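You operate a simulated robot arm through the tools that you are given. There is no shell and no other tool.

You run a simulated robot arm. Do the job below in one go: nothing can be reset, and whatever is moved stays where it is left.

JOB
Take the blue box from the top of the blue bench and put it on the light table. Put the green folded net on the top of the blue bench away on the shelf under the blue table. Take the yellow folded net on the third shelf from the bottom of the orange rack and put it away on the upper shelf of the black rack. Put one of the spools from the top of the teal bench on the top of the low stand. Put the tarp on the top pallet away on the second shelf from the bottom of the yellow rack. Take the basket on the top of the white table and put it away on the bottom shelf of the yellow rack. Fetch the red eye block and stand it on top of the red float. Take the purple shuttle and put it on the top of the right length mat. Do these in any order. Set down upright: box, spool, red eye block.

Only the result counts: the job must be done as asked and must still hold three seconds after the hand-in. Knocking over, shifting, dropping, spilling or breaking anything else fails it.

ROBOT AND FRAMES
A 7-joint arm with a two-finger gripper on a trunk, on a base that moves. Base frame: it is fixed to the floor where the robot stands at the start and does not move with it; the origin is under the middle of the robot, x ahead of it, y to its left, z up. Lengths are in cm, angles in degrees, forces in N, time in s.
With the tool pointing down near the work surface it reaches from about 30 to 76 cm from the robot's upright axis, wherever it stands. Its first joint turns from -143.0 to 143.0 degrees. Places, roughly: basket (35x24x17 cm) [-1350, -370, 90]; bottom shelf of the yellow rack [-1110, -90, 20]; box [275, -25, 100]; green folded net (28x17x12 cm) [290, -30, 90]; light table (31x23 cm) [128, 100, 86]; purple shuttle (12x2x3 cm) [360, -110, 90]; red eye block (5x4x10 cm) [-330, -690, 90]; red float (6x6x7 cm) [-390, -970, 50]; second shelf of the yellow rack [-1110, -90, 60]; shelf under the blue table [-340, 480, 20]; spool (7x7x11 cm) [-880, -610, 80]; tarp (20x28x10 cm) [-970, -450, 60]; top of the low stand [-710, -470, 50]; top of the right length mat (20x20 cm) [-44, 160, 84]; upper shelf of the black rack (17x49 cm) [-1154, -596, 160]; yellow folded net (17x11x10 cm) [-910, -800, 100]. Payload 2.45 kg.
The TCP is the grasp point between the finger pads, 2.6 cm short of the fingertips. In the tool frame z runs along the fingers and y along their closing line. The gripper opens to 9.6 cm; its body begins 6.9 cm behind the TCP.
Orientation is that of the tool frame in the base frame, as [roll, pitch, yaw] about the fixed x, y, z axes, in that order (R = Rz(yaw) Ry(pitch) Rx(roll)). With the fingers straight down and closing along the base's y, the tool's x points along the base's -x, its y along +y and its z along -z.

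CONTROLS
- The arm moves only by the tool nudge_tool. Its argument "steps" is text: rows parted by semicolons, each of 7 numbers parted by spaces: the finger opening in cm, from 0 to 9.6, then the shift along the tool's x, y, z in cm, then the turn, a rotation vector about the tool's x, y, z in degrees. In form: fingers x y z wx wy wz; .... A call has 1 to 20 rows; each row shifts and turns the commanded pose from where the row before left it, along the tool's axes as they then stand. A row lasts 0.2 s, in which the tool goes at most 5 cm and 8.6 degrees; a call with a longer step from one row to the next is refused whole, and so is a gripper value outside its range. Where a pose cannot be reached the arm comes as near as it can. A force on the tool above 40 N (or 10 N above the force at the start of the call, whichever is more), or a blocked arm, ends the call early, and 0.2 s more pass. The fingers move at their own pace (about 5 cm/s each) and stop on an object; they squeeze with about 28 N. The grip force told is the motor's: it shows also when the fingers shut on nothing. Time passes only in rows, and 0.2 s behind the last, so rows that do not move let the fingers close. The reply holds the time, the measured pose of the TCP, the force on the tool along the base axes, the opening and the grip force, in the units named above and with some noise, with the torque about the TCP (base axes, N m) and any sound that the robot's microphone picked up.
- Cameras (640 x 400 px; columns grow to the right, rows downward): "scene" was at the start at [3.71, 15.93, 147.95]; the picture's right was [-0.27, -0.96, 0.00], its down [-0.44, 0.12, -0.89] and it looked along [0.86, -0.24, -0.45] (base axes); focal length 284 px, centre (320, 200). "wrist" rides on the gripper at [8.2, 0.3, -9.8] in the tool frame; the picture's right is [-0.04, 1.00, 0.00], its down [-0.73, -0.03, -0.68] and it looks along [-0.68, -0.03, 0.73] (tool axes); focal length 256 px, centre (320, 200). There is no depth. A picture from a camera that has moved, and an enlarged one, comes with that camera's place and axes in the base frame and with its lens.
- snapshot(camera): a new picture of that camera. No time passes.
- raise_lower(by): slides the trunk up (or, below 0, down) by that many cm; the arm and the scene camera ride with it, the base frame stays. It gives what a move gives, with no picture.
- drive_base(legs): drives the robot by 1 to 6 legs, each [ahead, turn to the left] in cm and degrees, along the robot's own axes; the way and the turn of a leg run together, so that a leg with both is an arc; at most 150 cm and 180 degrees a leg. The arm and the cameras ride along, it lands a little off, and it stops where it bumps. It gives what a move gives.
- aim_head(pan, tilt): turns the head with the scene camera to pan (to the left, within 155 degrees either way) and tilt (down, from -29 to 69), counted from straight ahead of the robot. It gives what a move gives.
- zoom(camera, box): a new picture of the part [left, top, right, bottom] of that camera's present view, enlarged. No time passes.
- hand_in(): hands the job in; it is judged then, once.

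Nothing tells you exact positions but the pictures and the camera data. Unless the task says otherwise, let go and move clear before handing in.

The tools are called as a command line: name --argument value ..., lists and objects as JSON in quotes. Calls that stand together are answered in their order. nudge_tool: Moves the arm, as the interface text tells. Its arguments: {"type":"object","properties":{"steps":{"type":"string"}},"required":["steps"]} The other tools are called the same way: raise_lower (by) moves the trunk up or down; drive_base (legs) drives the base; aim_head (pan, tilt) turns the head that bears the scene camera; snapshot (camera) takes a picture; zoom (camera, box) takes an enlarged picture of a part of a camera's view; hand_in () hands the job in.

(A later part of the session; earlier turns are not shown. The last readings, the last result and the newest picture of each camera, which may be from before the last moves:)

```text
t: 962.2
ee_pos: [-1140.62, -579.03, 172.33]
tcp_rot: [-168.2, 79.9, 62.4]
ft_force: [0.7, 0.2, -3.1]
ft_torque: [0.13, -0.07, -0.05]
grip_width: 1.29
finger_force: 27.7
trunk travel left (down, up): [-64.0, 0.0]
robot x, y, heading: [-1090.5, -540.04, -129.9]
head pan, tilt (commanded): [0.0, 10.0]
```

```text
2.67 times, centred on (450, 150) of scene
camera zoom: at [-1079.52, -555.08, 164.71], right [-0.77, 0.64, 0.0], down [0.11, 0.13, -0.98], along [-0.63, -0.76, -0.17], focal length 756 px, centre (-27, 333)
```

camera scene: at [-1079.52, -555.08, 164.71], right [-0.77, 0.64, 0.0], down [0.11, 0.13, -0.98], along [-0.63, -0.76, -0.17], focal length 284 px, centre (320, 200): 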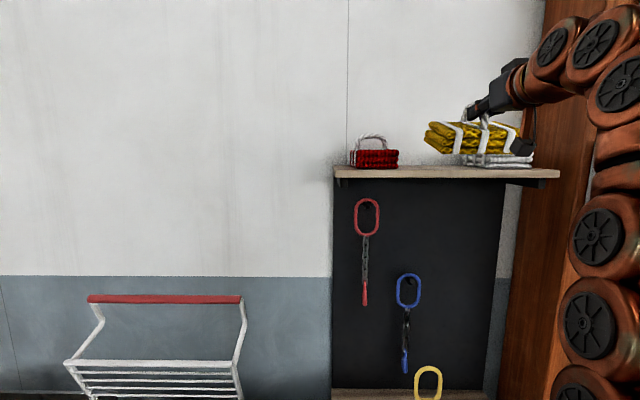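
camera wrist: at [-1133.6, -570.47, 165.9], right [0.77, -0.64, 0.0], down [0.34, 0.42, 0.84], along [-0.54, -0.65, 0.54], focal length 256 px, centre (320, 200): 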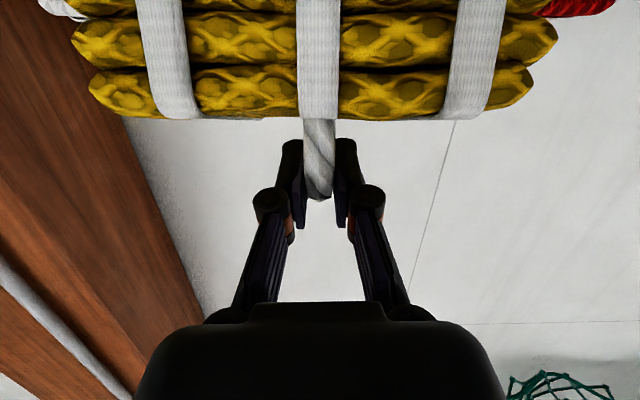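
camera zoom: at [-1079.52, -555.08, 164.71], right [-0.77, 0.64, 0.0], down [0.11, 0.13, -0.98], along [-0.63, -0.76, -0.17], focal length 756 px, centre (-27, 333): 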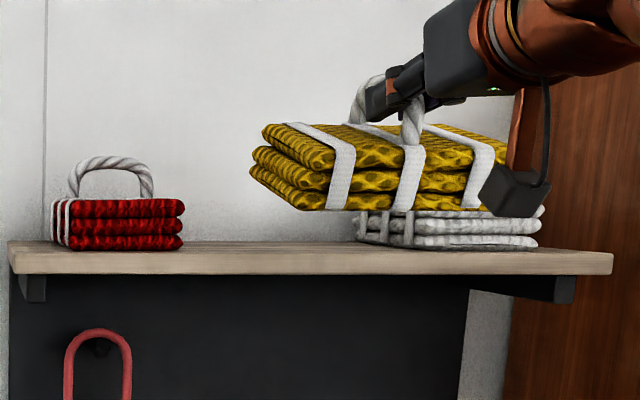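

The net is aligned within about a centimetre. I'll shift 1.2 cm left for centring and advance.

nudge_tool --steps "0.5 0 1.2 0 0 0 0; 0.5 0 0 0 0 0 0"

drive_base --legs '[[11, 0]]'

zoom --camera "scene" --box '[330, 70, 600, 230]'

snapshot --camera "wrist"

```text
t: 962.8
ee_pos: [-1139.86, -579.8, 172.19]
tcp_rot: [-168.3, 79.8, 62.5]
ft_force: [0.0, -0.2, -3.7]
ft_torque: [0.11, -0.05, 0.0]
grip_width: 1.31
finger_force: 27.8
trunk travel left (down, up): [-64.0, 0.0]
robot x, y, heading: [-1090.69, -540.24, -129.8]
head pan, tilt (commanded): [0.0, 10.0]
```

```text
t: 964.0
ee_pos: [-1146.95, -588.45, 172.25]
tcp_rot: [-168.3, 79.9, 62.4]
ft_force: [0.0, 0.6, -2.5]
ft_torque: [0.12, -0.1, 0.03]
grip_width: 1.3
finger_force: 27.8
trunk travel left (down, up): [-64.0, 0.0]
robot x, y, heading: [-1097.54, -548.88, -129.8]
head pan, tilt (commanded): [0.0, 10.0]
```

```text
2.37 times, centred on (465, 150) of scene
camera zoom: at [-1086.64, -563.62, 164.71], right [-0.77, 0.64, 0.0], down [0.11, 0.13, -0.98], along [-0.63, -0.76, -0.17], focal length 672 px, centre (-24, 318)
```

zoom: 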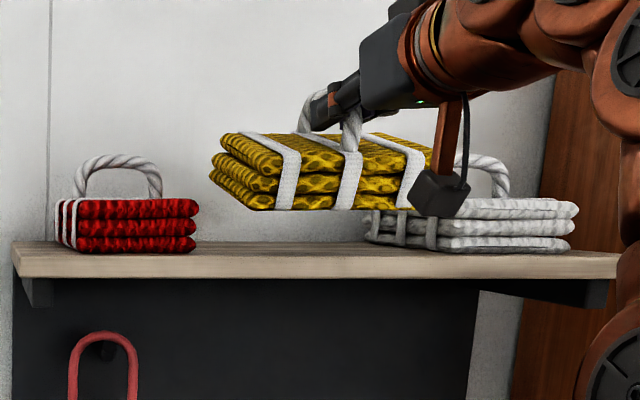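

```text
taken
camera wrist: at [-1139.78, -579.79, 165.86], right [0.77, -0.64, 0.0], down [0.34, 0.42, 0.84], along [-0.54, -0.65, 0.54], focal length 256 px, centre (320, 200)
```

wrist: 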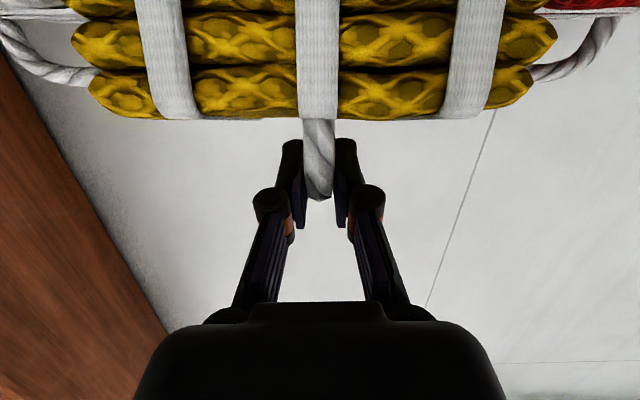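

Well centred between the red and white nets. Advancing the last 9 cm.

drive_base --legs '[[5, 0]]'

snapshot --camera "wrist"

drive_base --legs '[[4.5, 0]]'

snapshot --camera "wrist"

zoom --camera "scene" --box '[330, 50, 600, 230]'

```text
t: 964.9
ee_pos: [-1150.15, -592.16, 172.24]
tcp_rot: [-168.2, 79.9, 62.5]
ft_force: [0.3, -0.6, -3.3]
ft_torque: [0.13, -0.06, -0.01]
grip_width: 1.31
finger_force: 27.9
trunk travel left (down, up): [-64.0, 0.0]
robot x, y, heading: [-1100.75, -552.73, -129.8]
head pan, tilt (commanded): [0.0, 10.0]
```

```text
taken
camera wrist: at [-1143.0, -583.65, 165.86], right [0.77, -0.64, 0.0], down [0.34, 0.42, 0.84], along [-0.54, -0.65, 0.54], focal length 256 px, centre (320, 200)
```

wrist: 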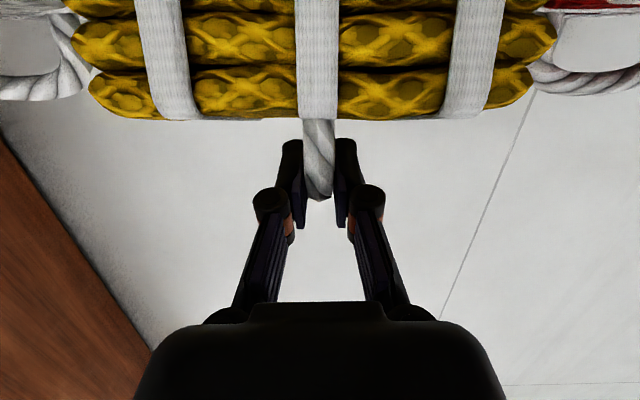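

```text
t: 965.8
ee_pos: [-1153.08, -595.5, 172.2]
tcp_rot: [-168.4, 79.9, 62.3]
ft_force: [0.3, 0.4, -3.8]
ft_torque: [0.12, -0.08, -0.02]
grip_width: 1.32
finger_force: 28.2
trunk travel left (down, up): [-64.0, 0.0]
robot x, y, heading: [-1103.64, -556.39, -129.8]
head pan, tilt (commanded): [0.0, 10.0]
```

```text
taken
camera wrist: at [-1145.87, -587.1, 165.86], right [0.77, -0.64, 0.0], down [0.34, 0.42, 0.84], along [-0.54, -0.65, 0.54], focal length 256 px, centre (320, 200)
```

wrist: 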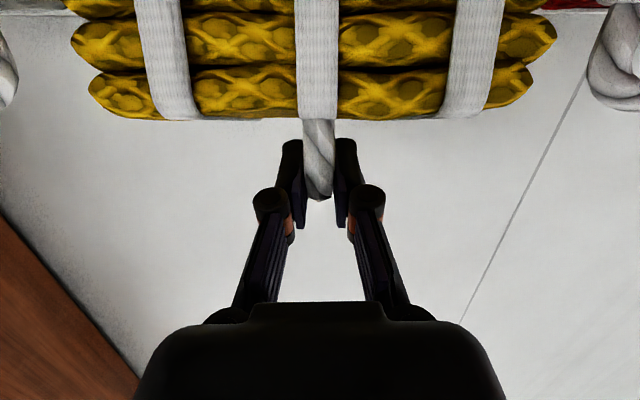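

```text
2.22 times, centred on (465, 140) of scene
camera zoom: at [-1092.75, -570.93, 164.71], right [-0.77, 0.64, 0.0], down [0.11, 0.13, -0.98], along [-0.63, -0.76, -0.17], focal length 630 px, centre (-2, 333)
```

zoom: 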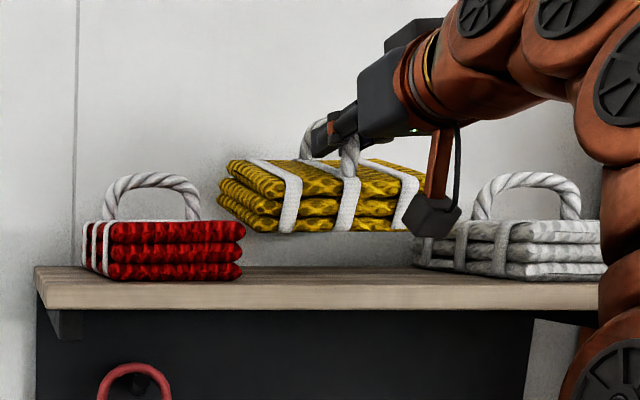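

The net hovers over the gap. Lowering it gently.

nudge_tool --steps "0.5 1.2 0 0.2 0 0 0; 0.5 1.2 0 0.2 0 0 0; 0.5 0 0 0 0 0 0"

nudge_tool --steps "0.5 0.6 0 0.1 0 0 0; 0.5 0 0 0 0 0 0"

nudge_tool --steps "0.5 0.6 0 0.1 0 0 0; 0.5 0 0 0 0 0 0"

zoom --camera "scene" --box '[330, 50, 600, 230]'

```text
t: 966.6
ee_pos: [-1153.13, -595.74, 169.97]
tcp_rot: [-168.3, 79.8, 62.5]
ft_force: [-0.1, 0.4, -3.1]
ft_torque: [0.09, -0.08, -0.02]
grip_width: 1.3
finger_force: 27.7
trunk travel left (down, up): [-64.0, 0.0]
robot x, y, heading: [-1103.86, -555.94, -129.6]
head pan, tilt (commanded): [0.0, 10.0]
```

```text
t: 967.2
ee_pos: [-1153.07, -595.57, 169.32]
tcp_rot: [-168.3, 79.9, 62.4]
ft_force: [-0.6, 0.6, -4.0]
ft_torque: [0.12, -0.09, 0.02]
grip_width: 1.28
finger_force: 27.4
trunk travel left (down, up): [-64.0, 0.0]
robot x, y, heading: [-1103.62, -555.9, -129.9]
head pan, tilt (commanded): [0.0, 10.0]
```

```text
t: 967.8
ee_pos: [-1153.0, -595.66, 168.68]
tcp_rot: [-168.3, 79.9, 62.3]
ft_force: [-1.4, 0.1, -1.4]
ft_torque: [-0.01, -0.14, -0.08]
grip_width: 1.29
finger_force: 28.0
trunk travel left (down, up): [-64.0, 0.0]
robot x, y, heading: [-1103.68, -556.08, -130.1]
head pan, tilt (commanded): [0.0, 10.0]
```

```text
2.22 times, centred on (465, 140) of scene
camera zoom: at [-1092.77, -570.94, 164.71], right [-0.77, 0.64, 0.0], down [0.11, 0.13, -0.98], along [-0.63, -0.76, -0.17], focal length 630 px, centre (-2, 333)
```

zoom: 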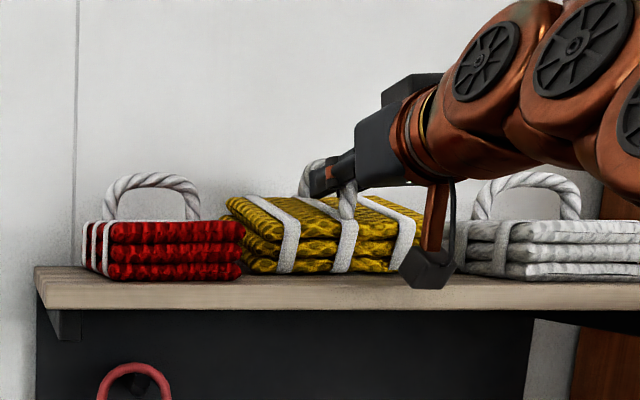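

The near edge is down, about 1 cm from the red net. I'll lift a touch, move 1.2 cm right, and set it down again.

nudge_tool --steps "0.5 -1.0 0 -0.17 0 0 0; 0.5 0 -1.2 0 0 0 0; 0.5 0 0 0 0 0 0; 0.5 1.0 0 0.17 0 0 0; 0.5 0.3 0 0.05 0 0 0; 0.5 0 0 0 0 0 0"

zoom --camera "scene" --box '[330, 50, 600, 230]'

snapshot --camera "wrist"

```text
t: 969.2
ee_pos: [-1154.05, -594.82, 168.6]
tcp_rot: [-168.1, 80.2, 62.5]
ft_force: [-5.7, -0.6, 11.3]
ft_torque: [-0.27, 0.05, -0.15]
grip_width: 1.28
finger_force: 28.0
trunk travel left (down, up): [-64.0, 0.0]
robot x, y, heading: [-1103.91, -556.22, -129.8]
head pan, tilt (commanded): [0.0, 10.0]
```

```text
2.22 times, centred on (465, 140) of scene
camera zoom: at [-1092.78, -570.92, 164.74], right [-0.77, 0.64, 0.0], down [0.11, 0.13, -0.98], along [-0.63, -0.76, -0.17], focal length 630 px, centre (-2, 333)
```

zoom: 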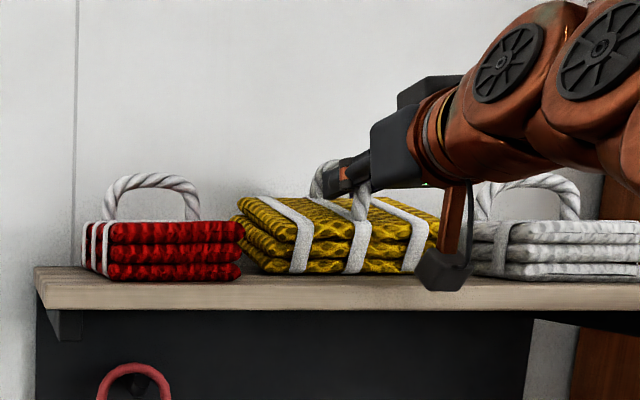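

```text
taken
camera wrist: at [-1146.93, -586.21, 162.08], right [0.77, -0.64, 0.0], down [0.34, 0.42, 0.84], along [-0.53, -0.65, 0.55], focal length 256 px, centre (320, 200)
```

wrist: 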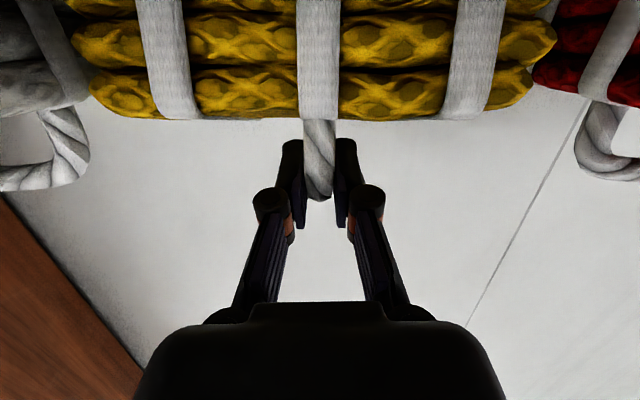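

Clear margins on both sides. Relaxing slightly and releasing the handle.

nudge_tool --steps "0.5 -0.3 0 -0.05 0 0 0; 2.5 0 0 0 0 0 0; 4.5 0 0 0 0 0 0; 5 0 0 0 0 0 0; 5 0 0 0 0 0 0"

zoom --camera "scene" --box '[330, 50, 600, 230]'

snapshot --camera "wrist"

```text
t: 970.4
ee_pos: [-1154.04, -594.97, 168.62]
tcp_rot: [-168.5, 79.8, 62.4]
ft_force: [0.7, -0.3, -1.0]
ft_torque: [0.0, -0.03, -0.03]
grip_width: 5.02
finger_force: 0.1
trunk travel left (down, up): [-64.0, 0.0]
robot x, y, heading: [-1103.85, -555.8, -129.7]
head pan, tilt (commanded): [0.0, 10.0]
```

```text
2.22 times, centred on (465, 140) of scene
camera zoom: at [-1092.74, -570.94, 164.71], right [-0.77, 0.64, 0.0], down [0.11, 0.13, -0.98], along [-0.63, -0.76, -0.17], focal length 630 px, centre (-2, 333)
```

zoom: 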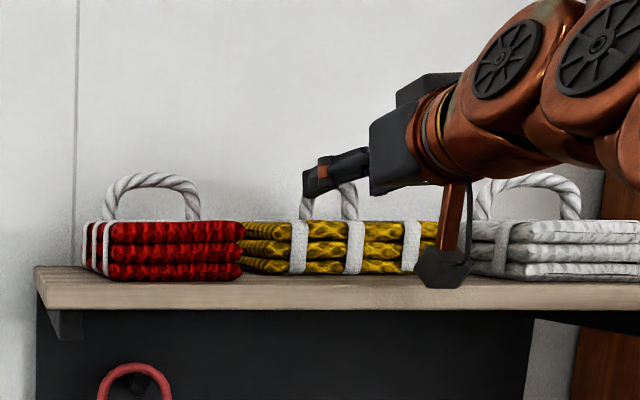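

```text
taken
camera wrist: at [-1146.87, -586.29, 162.25], right [0.77, -0.64, 0.0], down [0.34, 0.42, 0.84], along [-0.54, -0.65, 0.54], focal length 256 px, centre (320, 200)
```

wrist: 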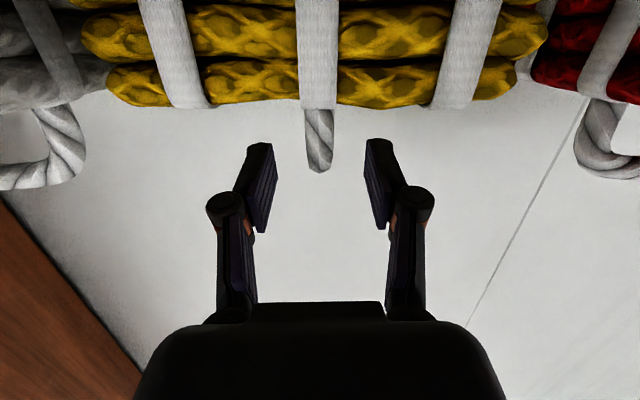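

The yellow net now lies flat on the upper shelf. Backing straight away.

drive_base --legs '[[-46, 0]]'

zoom --camera "scene" --box '[300, 80, 520, 230]'

```text
t: 973.2
ee_pos: [-1124.21, -559.34, 168.61]
tcp_rot: [-168.3, 79.8, 62.5]
ft_force: [-0.9, 0.6, -0.1]
ft_torque: [-0.02, -0.01, -0.04]
grip_width: 5.0
finger_force: 0.0
trunk travel left (down, up): [-64.0, 0.0]
robot x, y, heading: [-1073.69, -520.28, -129.7]
head pan, tilt (commanded): [0.0, 10.0]
```

```text
2.67 times, centred on (410, 155) of scene
camera zoom: at [-1063.01, -535.24, 164.71], right [-0.77, 0.64, 0.0], down [0.11, 0.13, -0.98], along [-0.63, -0.76, -0.17], focal length 756 px, centre (80, 320)
```

zoom: 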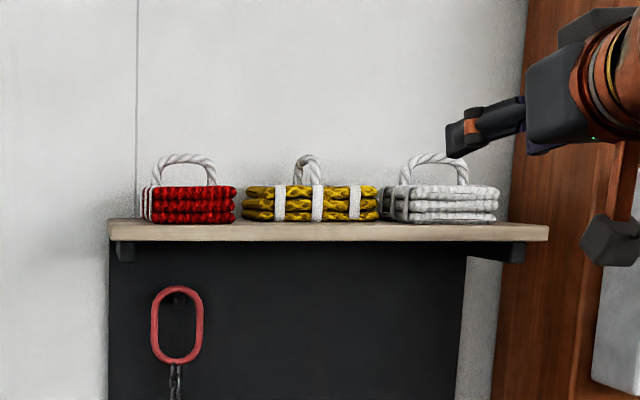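

All three nets sit neatly on the shelf. Now the last job: the red eye block and red float. I'll fold the arm to a travel pose first.

nudge_tool --steps "7 3.94 0 0.7 0 0 0; 7 3.94 0 0.7 0 0 0; 7 3.94 0 0.7 0 0 0; 7 3.94 0 0.7 0 0 0; 7 3.94 0 0.7 0 0 0; 7 3.94 0 0.7 0 0 0; 7 3.94 0 0.7 0 0 0; 7 3.94 0 0.7 0 0 0; 7 3.94 0 0.7 0 0 0; 7 3.94 0 0.7 0 0 0; 7 0 0 0 0 0 0"

nudge_tool --steps "7 0 0 0 0 8 0; 7 0 0 0 0 8 0; 7 0 0 0 0 8 0; 7 0 0 0 0 8 0; 7 0 0 0 0 8 0; 7 0 0 0 0 8 0; 7 0 0 0 0 8 0; 7 0 0 0 0 8 0; 7 0 0 0 0 8 0; 7 0 0 0 0 8 0; 7 0 0 0 0 0 0"

```text
t: 975.6
ee_pos: [-1125.24, -558.32, 128.66]
tcp_rot: [-168.1, 79.9, 62.6]
ft_force: [0.2, 1.2, -0.2]
ft_torque: [-0.01, -0.02, 0.04]
grip_width: 7.01
finger_force: 0.1
trunk travel left (down, up): [-64.0, 0.0]
robot x, y, heading: [-1074.11, -520.78, -129.8]
head pan, tilt (commanded): [0.0, 10.0]
```

```text
t: 978.0
ee_pos: [-1125.35, -558.46, 128.7]
tcp_rot: [-177.9, 4.2, 51.2]
ft_force: [0.0, -0.8, 0.5]
ft_torque: [-0.03, -0.01, -0.03]
grip_width: 7.02
finger_force: 0.1
out of reach, approached as far as the arm can: row 10
trunk travel left (down, up): [-64.0, 0.0]
robot x, y, heading: [-1074.23, -520.7, -129.5]
head pan, tilt (commanded): [0.0, 10.0]
```

drive_base --legs '[[0, -89.7], [-112, 0], [0, -90], [130, 0], [0, -90]]'

aim_head --pan 0 --tilt 20

snapshot --camera "scene"

```text
t: 1001.3
ee_pos: [-865.26, -542.66, 128.78]
tcp_rot: [-178.0, 4.1, 141.3]
ft_force: [-0.2, -0.3, -1.5]
ft_torque: [0.0, -0.01, 0.0]
grip_width: 7.02
finger_force: 0.0
trunk travel left (down, up): [-64.0, 0.0]
robot x, y, heading: [-902.6, -491.57, -39.7]
head pan, tilt (commanded): [0.0, 10.0]
```

```text
t: 1002.0
ee_pos: [-865.08, -542.55, 128.76]
tcp_rot: [-177.9, 4.0, 141.2]
ft_force: [-0.1, -0.4, 0.5]
ft_torque: [0.03, -0.01, 0.04]
grip_width: 6.98
finger_force: 0.1
trunk travel left (down, up): [-64.0, 0.0]
robot x, y, heading: [-903.31, -491.26, -39.5]
head pan, tilt (commanded): [0.0, 20.0]
```

```text
taken
camera scene: at [-888.34, -479.99, 163.08], right [-0.64, -0.77, 0.0], down [-0.26, 0.22, -0.94], along [0.72, -0.6, -0.34], focal length 284 px, centre (320, 200)
```

scene: 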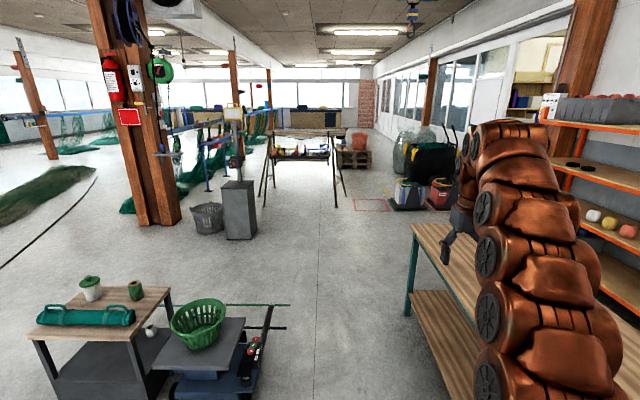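

The way along past the teal bench is clear. I'll drive on toward the red eye block's area.

drive_base --legs '[[150, 0], [90, 0]]'

aim_head --pan 15 --tilt 15

snapshot --camera "scene"

aim_head --pan -15 --tilt 15

snapshot --camera "scene"

```text
t: 1013.8
ee_pos: [-682.51, -697.18, 128.6]
tcp_rot: [-178.0, 4.1, 141.0]
ft_force: [-0.5, -0.6, -0.4]
ft_torque: [0.0, 0.05, 0.0]
grip_width: 7.01
finger_force: 0.0
trunk travel left (down, up): [-64.0, 0.0]
robot x, y, heading: [-720.02, -645.85, -39.8]
head pan, tilt (commanded): [0.0, 20.0]
```

```text
t: 1014.5
ee_pos: [-682.49, -697.23, 128.65]
tcp_rot: [-178.0, 4.1, 141.0]
ft_force: [0.5, 0.2, 0.3]
ft_torque: [0.0, 0.0, 0.02]
grip_width: 7.01
finger_force: 0.1
trunk travel left (down, up): [-64.0, 0.0]
robot x, y, heading: [-720.49, -646.02, -39.8]
head pan, tilt (commanded): [15.0, 15.0]
```

```text
taken
camera scene: at [-704.2, -632.45, 163.89], right [-0.42, -0.91, 0.0], down [-0.23, 0.11, -0.97], along [0.88, -0.41, -0.26], focal length 284 px, centre (320, 200)
```

scene: 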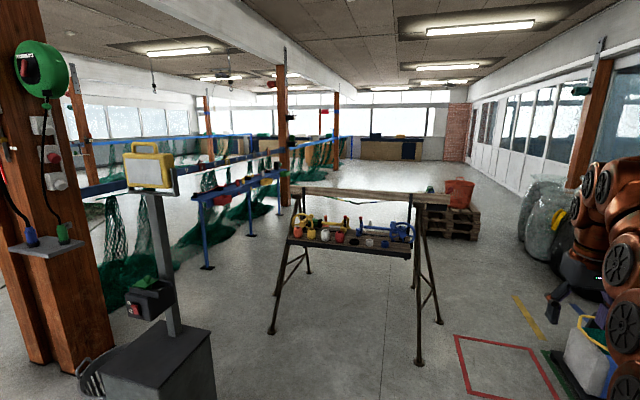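

```text
t: 1015.5
ee_pos: [-682.48, -697.15, 128.7]
tcp_rot: [-177.9, 4.1, 141.0]
ft_force: [0.3, -0.3, -0.2]
ft_torque: [-0.02, 0.01, 0.01]
grip_width: 6.98
finger_force: 0.1
trunk travel left (down, up): [-64.0, 0.0]
robot x, y, heading: [-720.33, -646.08, -40.1]
head pan, tilt (commanded): [-15.0, 15.0]
```

```text
taken
camera scene: at [-707.29, -636.15, 163.89], right [-0.82, -0.58, 0.0], down [-0.15, 0.21, -0.97], along [0.56, -0.79, -0.26], focal length 284 px, centre (320, 200)
```

scene: 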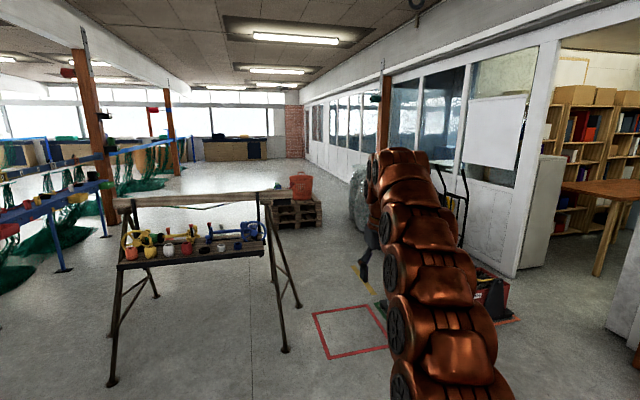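

The red eye block should be on the blue beam ahead-left; the red float near the far pallet. Zooming on both.

zoom --camera "scene" --box '[230, 160, 340, 235]'

aim_head --pan 15 --tilt 15

zoom --camera "scene" --box '[180, 140, 320, 230]'

zoom --camera "scene" --box '[270, 180, 450, 290]'

```text
5.33 times, centred on (285, 198) of scene
camera zoom: at [-707.29, -636.15, 163.89], right [-0.82, -0.58, 0.0], down [-0.15, 0.21, -0.97], along [0.56, -0.79, -0.26], focal length 1512 px, centre (507, 213)
```

zoom: 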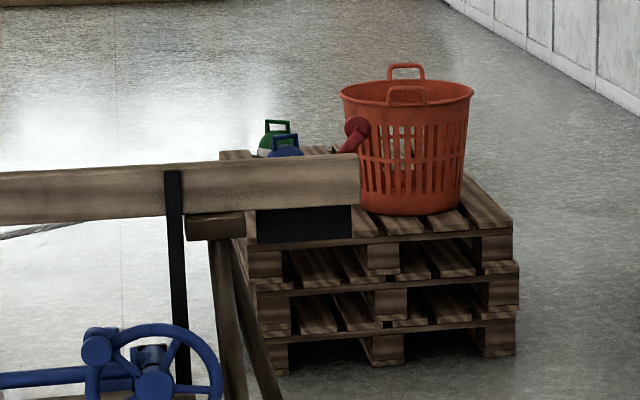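

```text
t: 1016.5
ee_pos: [-682.47, -697.2, 128.7]
tcp_rot: [-177.8, 4.1, 141.0]
ft_force: [0.5, 0.3, -0.1]
ft_torque: [0.0, -0.02, -0.01]
grip_width: 6.97
finger_force: 0.0
trunk travel left (down, up): [-64.0, 0.0]
robot x, y, heading: [-720.47, -645.51, -39.9]
head pan, tilt (commanded): [15.0, 15.0]
```

```text
4.44 times, centred on (250, 185) of scene
camera zoom: at [-704.19, -632.46, 163.89], right [-0.42, -0.91, 0.0], down [-0.23, 0.11, -0.97], along [0.88, -0.41, -0.26], focal length 1260 px, centre (631, 267)
```

zoom: 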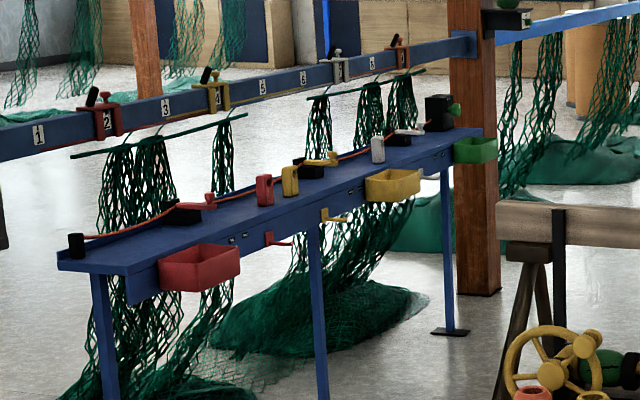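

```text
3.56 times, centred on (360, 235) of scene
camera zoom: at [-704.19, -632.46, 163.89], right [-0.42, -0.91, 0.0], down [-0.23, 0.11, -0.97], along [0.88, -0.41, -0.26], focal length 1008 px, centre (178, 76)
```

zoom: 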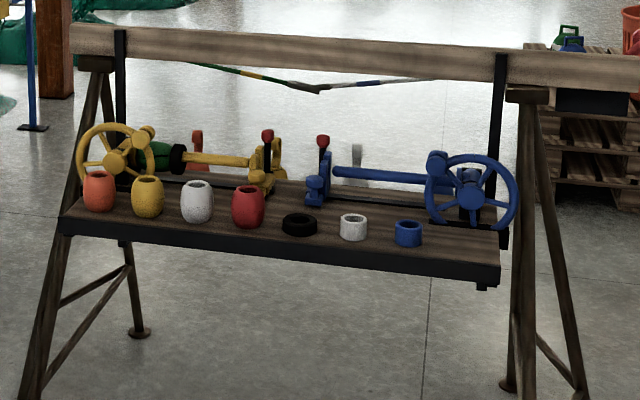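

The red eye block stands on the narrow blue bench. I'll go between the pillar machine and the trestle, then along the bench to face it.

drive_base --legs '[[0, 25.9], [131, 0], [0, 34.3], [60, 0]]'

aim_head --pan -30 --tilt 25

snapshot --camera "scene"

aim_head --pan 20 --tilt 30

snapshot --camera "scene"

```text
t: 1028.9
ee_pos: [-475.08, -649.41, 128.72]
tcp_rot: [-178.0, 4.1, -158.8]
ft_force: [0.7, -0.3, 0.5]
ft_torque: [-0.03, -0.01, 0.0]
grip_width: 6.98
finger_force: 0.1
trunk travel left (down, up): [-64.0, 0.0]
robot x, y, heading: [-538.12, -656.63, 20.4]
head pan, tilt (commanded): [15.0, 15.0]
```

```text
t: 1030.0
ee_pos: [-474.95, -649.28, 128.76]
tcp_rot: [-178.0, 4.1, -158.6]
ft_force: [0.2, -0.3, 0.1]
ft_torque: [-0.03, 0.02, 0.0]
grip_width: 7.01
finger_force: 0.1
trunk travel left (down, up): [-64.0, 0.0]
robot x, y, heading: [-538.59, -656.85, 20.4]
head pan, tilt (commanded): [-30.0, 25.0]
```

```text
taken
camera scene: at [-540.38, -642.79, 162.27], right [-0.17, -0.99, 0.0], down [-0.42, 0.07, -0.91], along [0.89, -0.15, -0.42], focal length 284 px, centre (320, 200)
```

scene: 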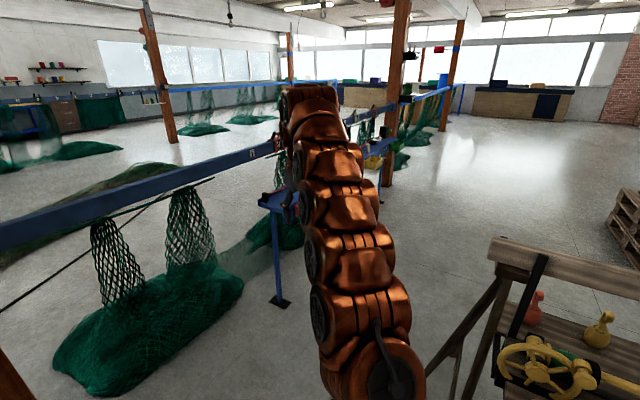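

```text
t: 1031.2
ee_pos: [-475.04, -649.22, 128.67]
tcp_rot: [-177.9, 4.1, -158.7]
ft_force: [-0.8, -0.2, 0.3]
ft_torque: [-0.01, 0.0, -0.01]
grip_width: 6.99
finger_force: 0.0
trunk travel left (down, up): [-64.0, 0.0]
robot x, y, heading: [-538.16, -656.67, 20.5]
head pan, tilt (commanded): [20.0, 30.0]
```

```text
taken
camera scene: at [-542.57, -635.41, 161.47], right [0.65, -0.76, 0.0], down [-0.38, -0.32, -0.87], along [0.66, 0.56, -0.5], focal length 284 px, centre (320, 200)
```

scene: 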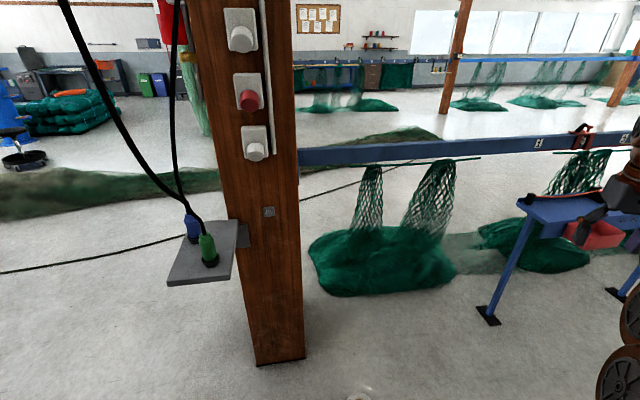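

drive_base --legs '[[58, 0], [0, -59.8], [100, 0]]'

aim_head --pan 45 --tilt 35

snapshot --camera "scene"

aim_head --pan -20 --tilt 25

snapshot --camera "scene"

```text
t: 1033.9
ee_pos: [-430.5, -632.54, 128.92]
tcp_rot: [-177.9, 4.3, -158.4]
ft_force: [-0.8, 0.2, -1.9]
ft_torque: [0.0, 0.05, -0.02]
grip_width: 6.97
finger_force: 0.0
trunk travel left (down, up): [-64.0, 0.0]
robot x, y, heading: [-493.78, -640.05, 20.6]
head pan, tilt (commanded): [20.0, 30.0]
stopped in leg 1: the robot was blocked; the commanded pose is now the measured one
```

```text
t: 1034.8
ee_pos: [-430.77, -632.68, 129.05]
tcp_rot: [-177.9, 4.4, -158.5]
ft_force: [-0.3, -0.9, 0.2]
ft_torque: [0.04, -0.01, -0.01]
grip_width: 7.02
finger_force: 0.1
trunk travel left (down, up): [-64.0, 0.0]
robot x, y, heading: [-493.84, -639.62, 20.7]
head pan, tilt (commanded): [45.0, 35.0]
```

```text
taken
camera scene: at [-501.34, -616.66, 160.69], right [0.91, -0.41, 0.0], down [-0.24, -0.52, -0.82], along [0.34, 0.75, -0.57], focal length 284 px, centre (320, 200)
```

scene: 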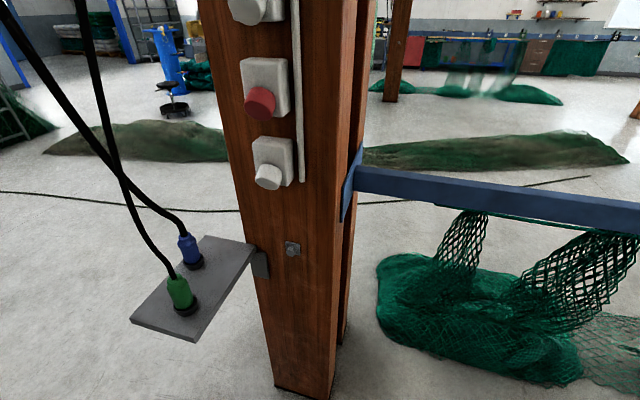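

```text
t: 1036.2
ee_pos: [-430.64, -632.55, 129.18]
tcp_rot: [-177.9, 4.2, -158.5]
ft_force: [0.3, -0.4, 0.2]
ft_torque: [0.05, -0.01, 0.0]
grip_width: 6.98
finger_force: 0.0
trunk travel left (down, up): [-64.0, 0.0]
robot x, y, heading: [-493.61, -640.3, 20.8]
head pan, tilt (commanded): [-20.0, 25.0]
```

```text
taken
camera scene: at [-495.77, -624.58, 162.27], right [0.01, -1.0, 0.0], down [-0.42, 0.0, -0.91], along [0.91, 0.01, -0.42], focal length 284 px, centre (320, 200)
```

scene: 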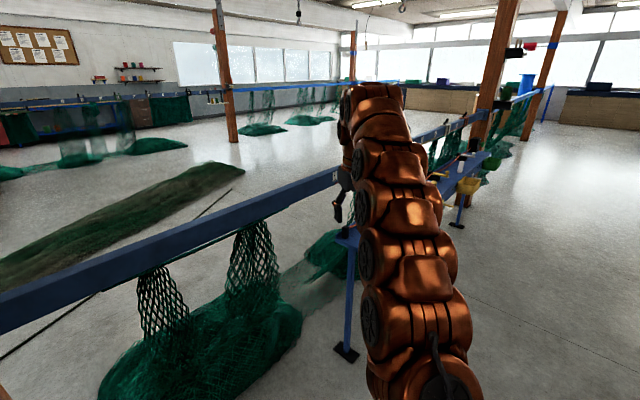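

The base was blocked before finishing that leg. I need to see what it touched near the front-left.

aim_head --pan 60 --tilt 68

snapshot --camera "scene"

aim_head --pan -40 --tilt 60

snapshot --camera "scene"

snapshot --camera "wrist"

```text
t: 1037.7
ee_pos: [-430.69, -632.71, 129.01]
tcp_rot: [-177.9, 4.3, -158.5]
ft_force: [0.3, -0.1, 0.0]
ft_torque: [0.0, 0.03, 0.0]
grip_width: 6.99
finger_force: 0.0
trunk travel left (down, up): [-64.0, 0.0]
robot x, y, heading: [-493.9, -639.83, 20.8]
head pan, tilt (commanded): [60.0, 68.0]
```

```text
taken
camera scene: at [-504.05, -619.06, 156.4], right [0.99, -0.16, 0.0], down [-0.15, -0.91, -0.37], along [0.06, 0.37, -0.93], focal length 284 px, centre (320, 200)
```

scene: 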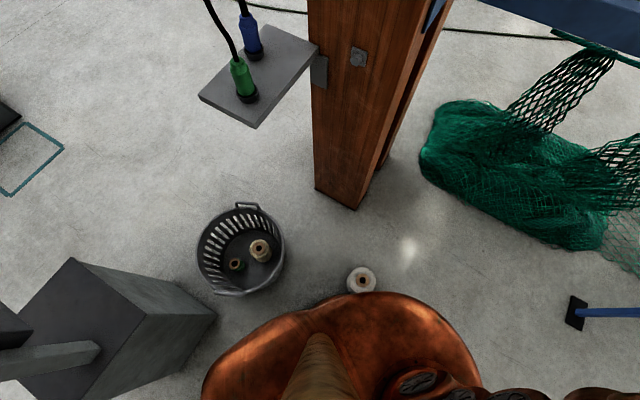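

```text
t: 1039.5
ee_pos: [-430.74, -632.53, 128.95]
tcp_rot: [-177.8, 4.3, -158.5]
ft_force: [0.3, -0.4, 0.4]
ft_torque: [-0.01, -0.03, 0.03]
grip_width: 6.99
finger_force: 0.1
trunk travel left (down, up): [-64.0, 0.0]
robot x, y, heading: [-493.79, -639.92, 20.5]
head pan, tilt (commanded): [-40.0, 60.0]
```

```text
taken
camera scene: at [-498.69, -626.89, 157.26], right [-0.33, -0.94, 0.0], down [-0.82, 0.29, -0.5], along [0.47, -0.17, -0.87], focal length 284 px, centre (320, 200)
```

scene: 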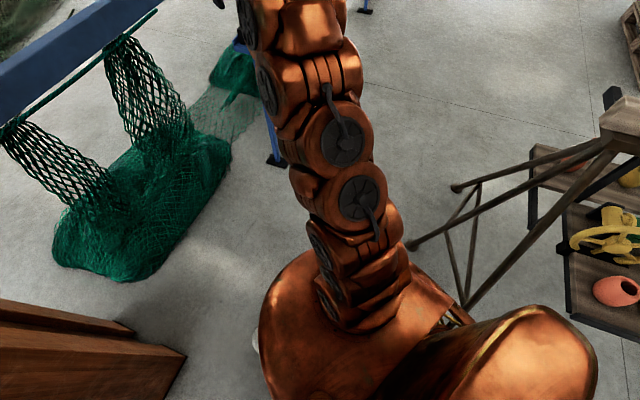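

```text
taken
camera wrist: at [-439.15, -635.13, 138.11], right [-0.33, 0.94, -0.03], down [0.63, 0.24, 0.73], along [0.7, 0.22, -0.68], focal length 256 px, centre (320, 200)
```

wrist: 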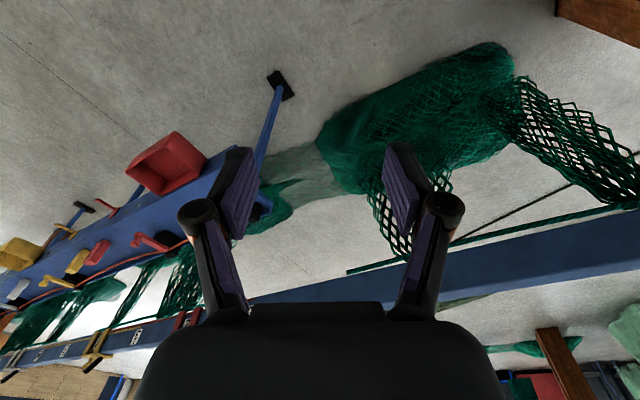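

My base touched a small white spool lying on the floor, which stopped me immediately. I'll back straight off and take the roomier route around the other side of the trestle.

drive_base --legs '[[-120, 0]]'

aim_head --pan 10 --tilt 45

snapshot --camera "scene"

```text
t: 1045.6
ee_pos: [-544.05, -675.13, 128.97]
tcp_rot: [-178.0, 4.3, -158.6]
ft_force: [-0.2, 0.0, 0.0]
ft_torque: [0.06, 0.0, 0.01]
grip_width: 7.0
finger_force: 0.1
trunk travel left (down, up): [-64.0, 0.0]
robot x, y, heading: [-606.85, -682.81, 20.6]
head pan, tilt (commanded): [-40.0, 60.0]
```

```text
t: 1046.8
ee_pos: [-544.2, -675.18, 128.96]
tcp_rot: [-177.9, 4.4, -158.6]
ft_force: [-0.2, 0.1, 0.0]
ft_torque: [-0.02, 0.02, 0.0]
grip_width: 7.0
finger_force: 0.1
trunk travel left (down, up): [-64.0, 0.0]
robot x, y, heading: [-607.39, -682.92, 20.5]
head pan, tilt (commanded): [10.0, 45.0]
```

```text
taken
camera scene: at [-611.39, -663.02, 159.21], right [0.51, -0.86, 0.0], down [-0.61, -0.36, -0.71], along [0.61, 0.36, -0.71], focal length 284 px, centre (320, 200)
```

scene: 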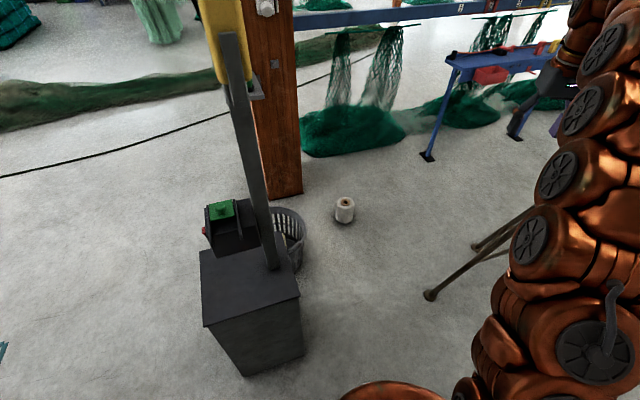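

The little spool still stands where it was. Continuing around the trestle's far end.

drive_base --legs '[[0, -122.5], [124, 0], [0, 62.6]]'

aim_head --pan 20 --tilt 30

snapshot --camera "scene"

aim_head --pan -15 --tilt 30

snapshot --camera "scene"

```text
t: 1060.8
ee_pos: [-594.31, -854.44, 129.04]
tcp_rot: [-177.9, 4.3, 141.4]
ft_force: [0.2, -0.3, 0.4]
ft_torque: [-0.03, -0.01, 0.0]
grip_width: 7.03
finger_force: 0.0
trunk travel left (down, up): [-64.0, 0.0]
robot x, y, heading: [-632.54, -803.28, -39.8]
head pan, tilt (commanded): [10.0, 45.0]
```

```text
t: 1061.6
ee_pos: [-594.29, -854.49, 128.98]
tcp_rot: [-177.9, 4.4, 141.4]
ft_force: [0.1, 0.9, 0.4]
ft_torque: [0.03, 0.0, -0.03]
grip_width: 6.98
finger_force: 0.1
trunk travel left (down, up): [-64.0, 0.0]
robot x, y, heading: [-632.16, -803.6, -39.6]
head pan, tilt (commanded): [20.0, 30.0]
```

```text
taken
camera scene: at [-616.21, -789.18, 161.47], right [-0.33, -0.94, 0.0], down [-0.47, 0.17, -0.87], along [0.82, -0.29, -0.5], focal length 284 px, centre (320, 200)
```

scene: 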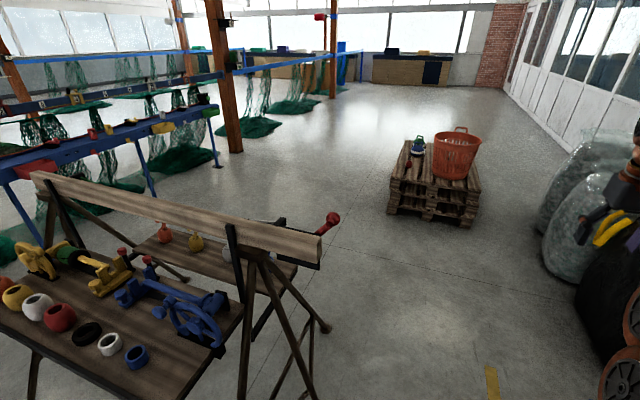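

```text
t: 1062.6
ee_pos: [-594.38, -854.37, 129.05]
tcp_rot: [-177.9, 4.5, 141.3]
ft_force: [0.1, -0.1, 0.0]
ft_torque: [0.02, 0.04, 0.0]
grip_width: 6.98
finger_force: 0.1
trunk travel left (down, up): [-64.0, 0.0]
robot x, y, heading: [-632.37, -803.69, -39.4]
head pan, tilt (commanded): [-15.0, 30.0]
```

```text
taken
camera scene: at [-619.48, -793.52, 161.47], right [-0.81, -0.58, 0.0], down [-0.29, 0.41, -0.87], along [0.5, -0.7, -0.5], focal length 284 px, centre (320, 200)
```

scene: 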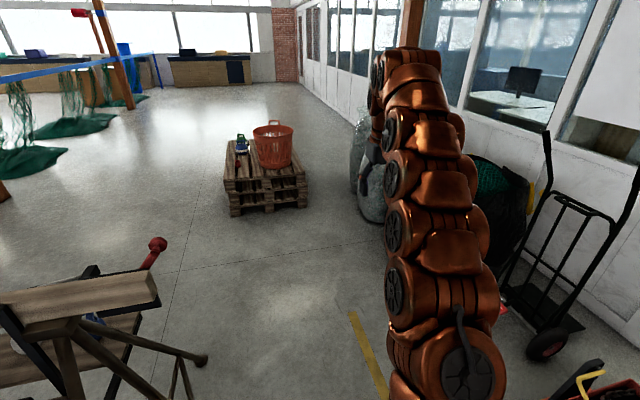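

The red float is visible on the pallet beside the orange basket. Zooming there and on the blue bench.

zoom --camera "scene" --box '[205, 105, 325, 225]'

aim_head --pan 20 --tilt 30

zoom --camera "scene" --box '[20, 70, 230, 210]'

```text
3.33 times, centred on (265, 165) of scene
camera zoom: at [-619.48, -793.52, 161.47], right [-0.81, -0.58, 0.0], down [-0.29, 0.41, -0.87], along [0.5, -0.7, -0.5], focal length 945 px, centre (503, 317)
```

zoom: 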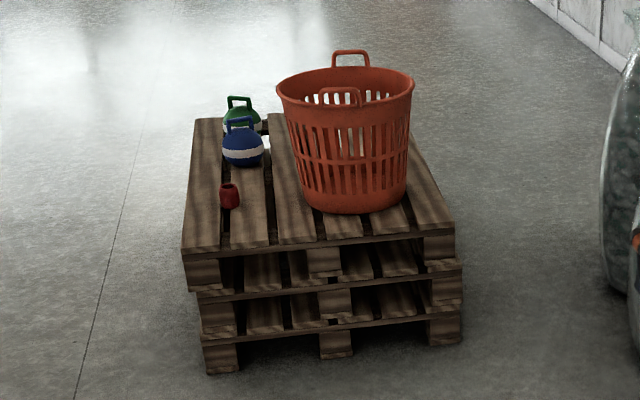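

```text
t: 1063.6
ee_pos: [-594.2, -854.4, 129.0]
tcp_rot: [-177.8, 4.3, 141.3]
ft_force: [-0.2, -0.2, 1.0]
ft_torque: [0.0, 0.03, -0.02]
grip_width: 7.0
finger_force: 0.1
trunk travel left (down, up): [-64.0, 0.0]
robot x, y, heading: [-632.65, -803.53, -39.5]
head pan, tilt (commanded): [20.0, 30.0]
```

```text
2.86 times, centred on (125, 140) of scene
camera zoom: at [-616.21, -789.18, 161.47], right [-0.33, -0.94, 0.0], down [-0.47, 0.17, -0.87], along [0.82, -0.29, -0.5], focal length 810 px, centre (877, 371)
```

zoom: 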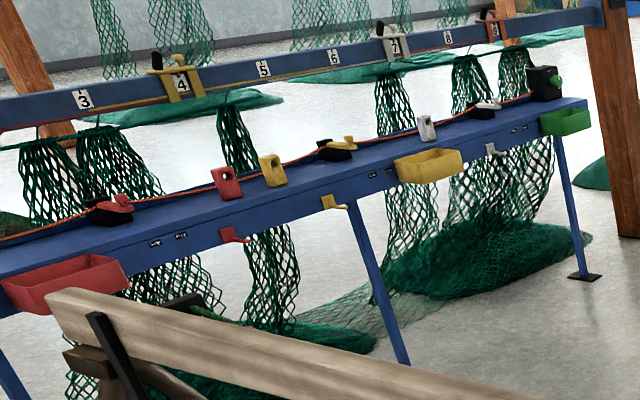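

I can see the red block on the blue bench and the red float on the pallet. Driving around to face the blue bench.

drive_base --legs '[[150, 0], [19, 0], [0, 90.3], [150, 0]]'

aim_head --pan 0 --tilt 30

snapshot --camera "scene"

```text
t: 1083.1
ee_pos: [-359.52, -754.01, 129.03]
tcp_rot: [-178.0, 4.5, -127.4]
ft_force: [-0.7, -0.1, -0.5]
ft_torque: [-0.01, -0.01, 0.03]
grip_width: 6.99
finger_force: 0.1
trunk travel left (down, up): [-64.0, 0.0]
robot x, y, heading: [-409.48, -793.05, 51.5]
head pan, tilt (commanded): [20.0, 30.0]
```

```text
t: 1083.9
ee_pos: [-359.57, -754.08, 128.93]
tcp_rot: [-177.8, 4.4, -127.2]
ft_force: [0.6, -0.9, 0.0]
ft_torque: [0.01, -0.03, 0.02]
grip_width: 6.99
finger_force: 0.0
trunk travel left (down, up): [-64.0, 0.0]
robot x, y, heading: [-409.87, -793.52, 51.6]
head pan, tilt (commanded): [0.0, 30.0]
```

```text
taken
camera scene: at [-421.52, -778.54, 161.47], right [0.79, -0.62, 0.0], down [-0.31, -0.39, -0.87], along [0.54, 0.68, -0.5], focal length 284 px, centre (320, 200)
```

scene: 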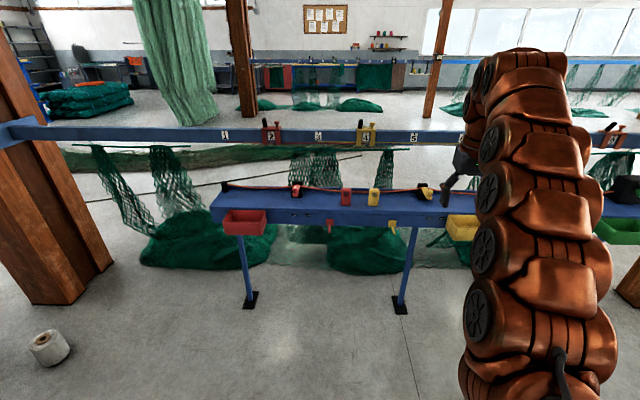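

zoom --camera "scene" --box '[0, 300, 120, 390]'

zoom --camera "scene" --box '[280, 160, 450, 260]'

```text
4.44 times, centred on (60, 345) of scene
camera zoom: at [-421.52, -778.54, 161.47], right [0.79, -0.62, 0.0], down [-0.31, -0.39, -0.87], along [0.54, 0.68, -0.5], focal length 1260 px, centre (1476, -444)
```

zoom: 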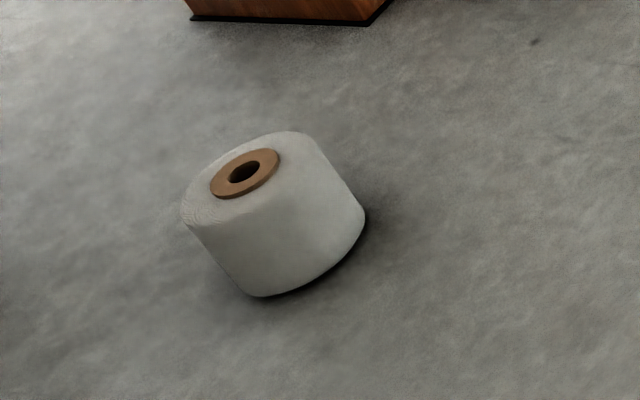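

```text
3.76 times, centred on (365, 210) of scene
camera zoom: at [-421.52, -778.54, 161.47], right [0.79, -0.62, 0.0], down [-0.31, -0.39, -0.87], along [0.54, 0.68, -0.5], focal length 1068 px, centre (151, 162)
```

zoom: 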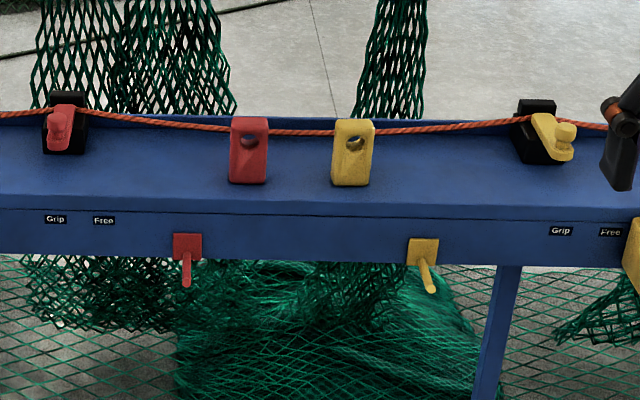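

The white spool is upright and fine. The red block stands free in front of the rope. Moving up to the bench.

drive_base --legs '[[66, 0]]'

snapshot --camera "wrist"

aim_head --pan 0 --tilt 50

snapshot --camera "scene"

```text
t: 1087.6
ee_pos: [-318.7, -702.3, 129.02]
tcp_rot: [-177.9, 4.5, -127.4]
ft_force: [0.5, 0.6, 0.8]
ft_torque: [0.0, 0.02, 0.01]
grip_width: 6.99
finger_force: 0.0
trunk travel left (down, up): [-64.0, 0.0]
robot x, y, heading: [-368.79, -741.34, 51.8]
head pan, tilt (commanded): [0.0, 30.0]
```

```text
taken
camera wrist: at [-324.52, -708.78, 138.11], right [-0.77, 0.64, -0.03], down [0.42, 0.54, 0.73], along [0.49, 0.55, -0.68], focal length 256 px, centre (320, 200)
```

wrist: 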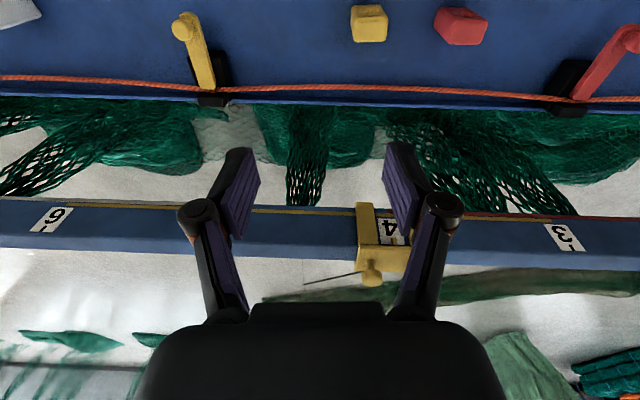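

```text
t: 1088.4
ee_pos: [-318.7, -702.15, 129.06]
tcp_rot: [-177.9, 4.4, -127.3]
ft_force: [-0.5, -0.3, 0.8]
ft_torque: [-0.01, 0.01, 0.0]
grip_width: 7.02
finger_force: 0.0
trunk travel left (down, up): [-64.0, 0.0]
robot x, y, heading: [-368.82, -741.28, 51.7]
head pan, tilt (commanded): [0.0, 50.0]
```

```text
taken
camera scene: at [-381.45, -727.75, 158.53], right [0.79, -0.62, 0.0], down [-0.47, -0.6, -0.64], along [0.4, 0.51, -0.77], focal length 284 px, centre (320, 200)
```

scene: 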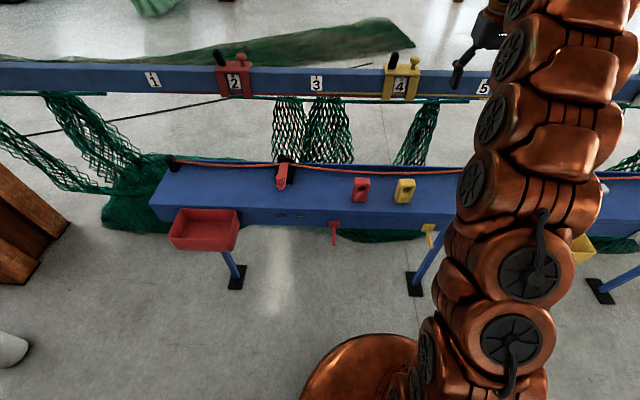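

The block is at about (-332.6, -688.8), with the rope well behind it. Moving over it with a suitable opening.

nudge_tool --steps "8 -0.5 3.88 2.5 -2 4.4 0; 8 -0.5 3.88 2.5 0 0 0; 8 -0.5 3.88 2.5 0 0 0; 8 -0.5 3.88 3 0 0 0; 8 -0.5 3.88 3 0 0 0; 8 0 0 3 0 0 0; 8 0 0 0 0 0 0"

snapshot --camera "wrist"

```text
t: 1090.0
ee_pos: [-332.59, -688.5, 111.01]
tcp_rot: [-179.9, -0.1, -127.4]
ft_force: [0.4, -0.4, 0.4]
ft_torque: [0.0, 0.02, 0.02]
grip_width: 7.99
finger_force: 0.0
out of reach, approached as far as the arm can: row 1
trunk travel left (down, up): [-64.0, 0.0]
robot x, y, heading: [-368.92, -741.41, 51.8]
head pan, tilt (commanded): [0.0, 50.0]
```

```text
taken
camera wrist: at [-337.83, -694.67, 120.83], right [-0.77, 0.64, 0.0], down [0.47, 0.57, 0.68], along [0.43, 0.52, -0.73], focal length 256 px, centre (320, 200)
```

wrist: 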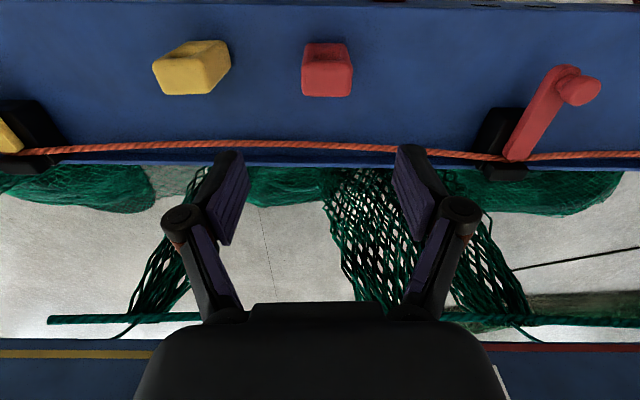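

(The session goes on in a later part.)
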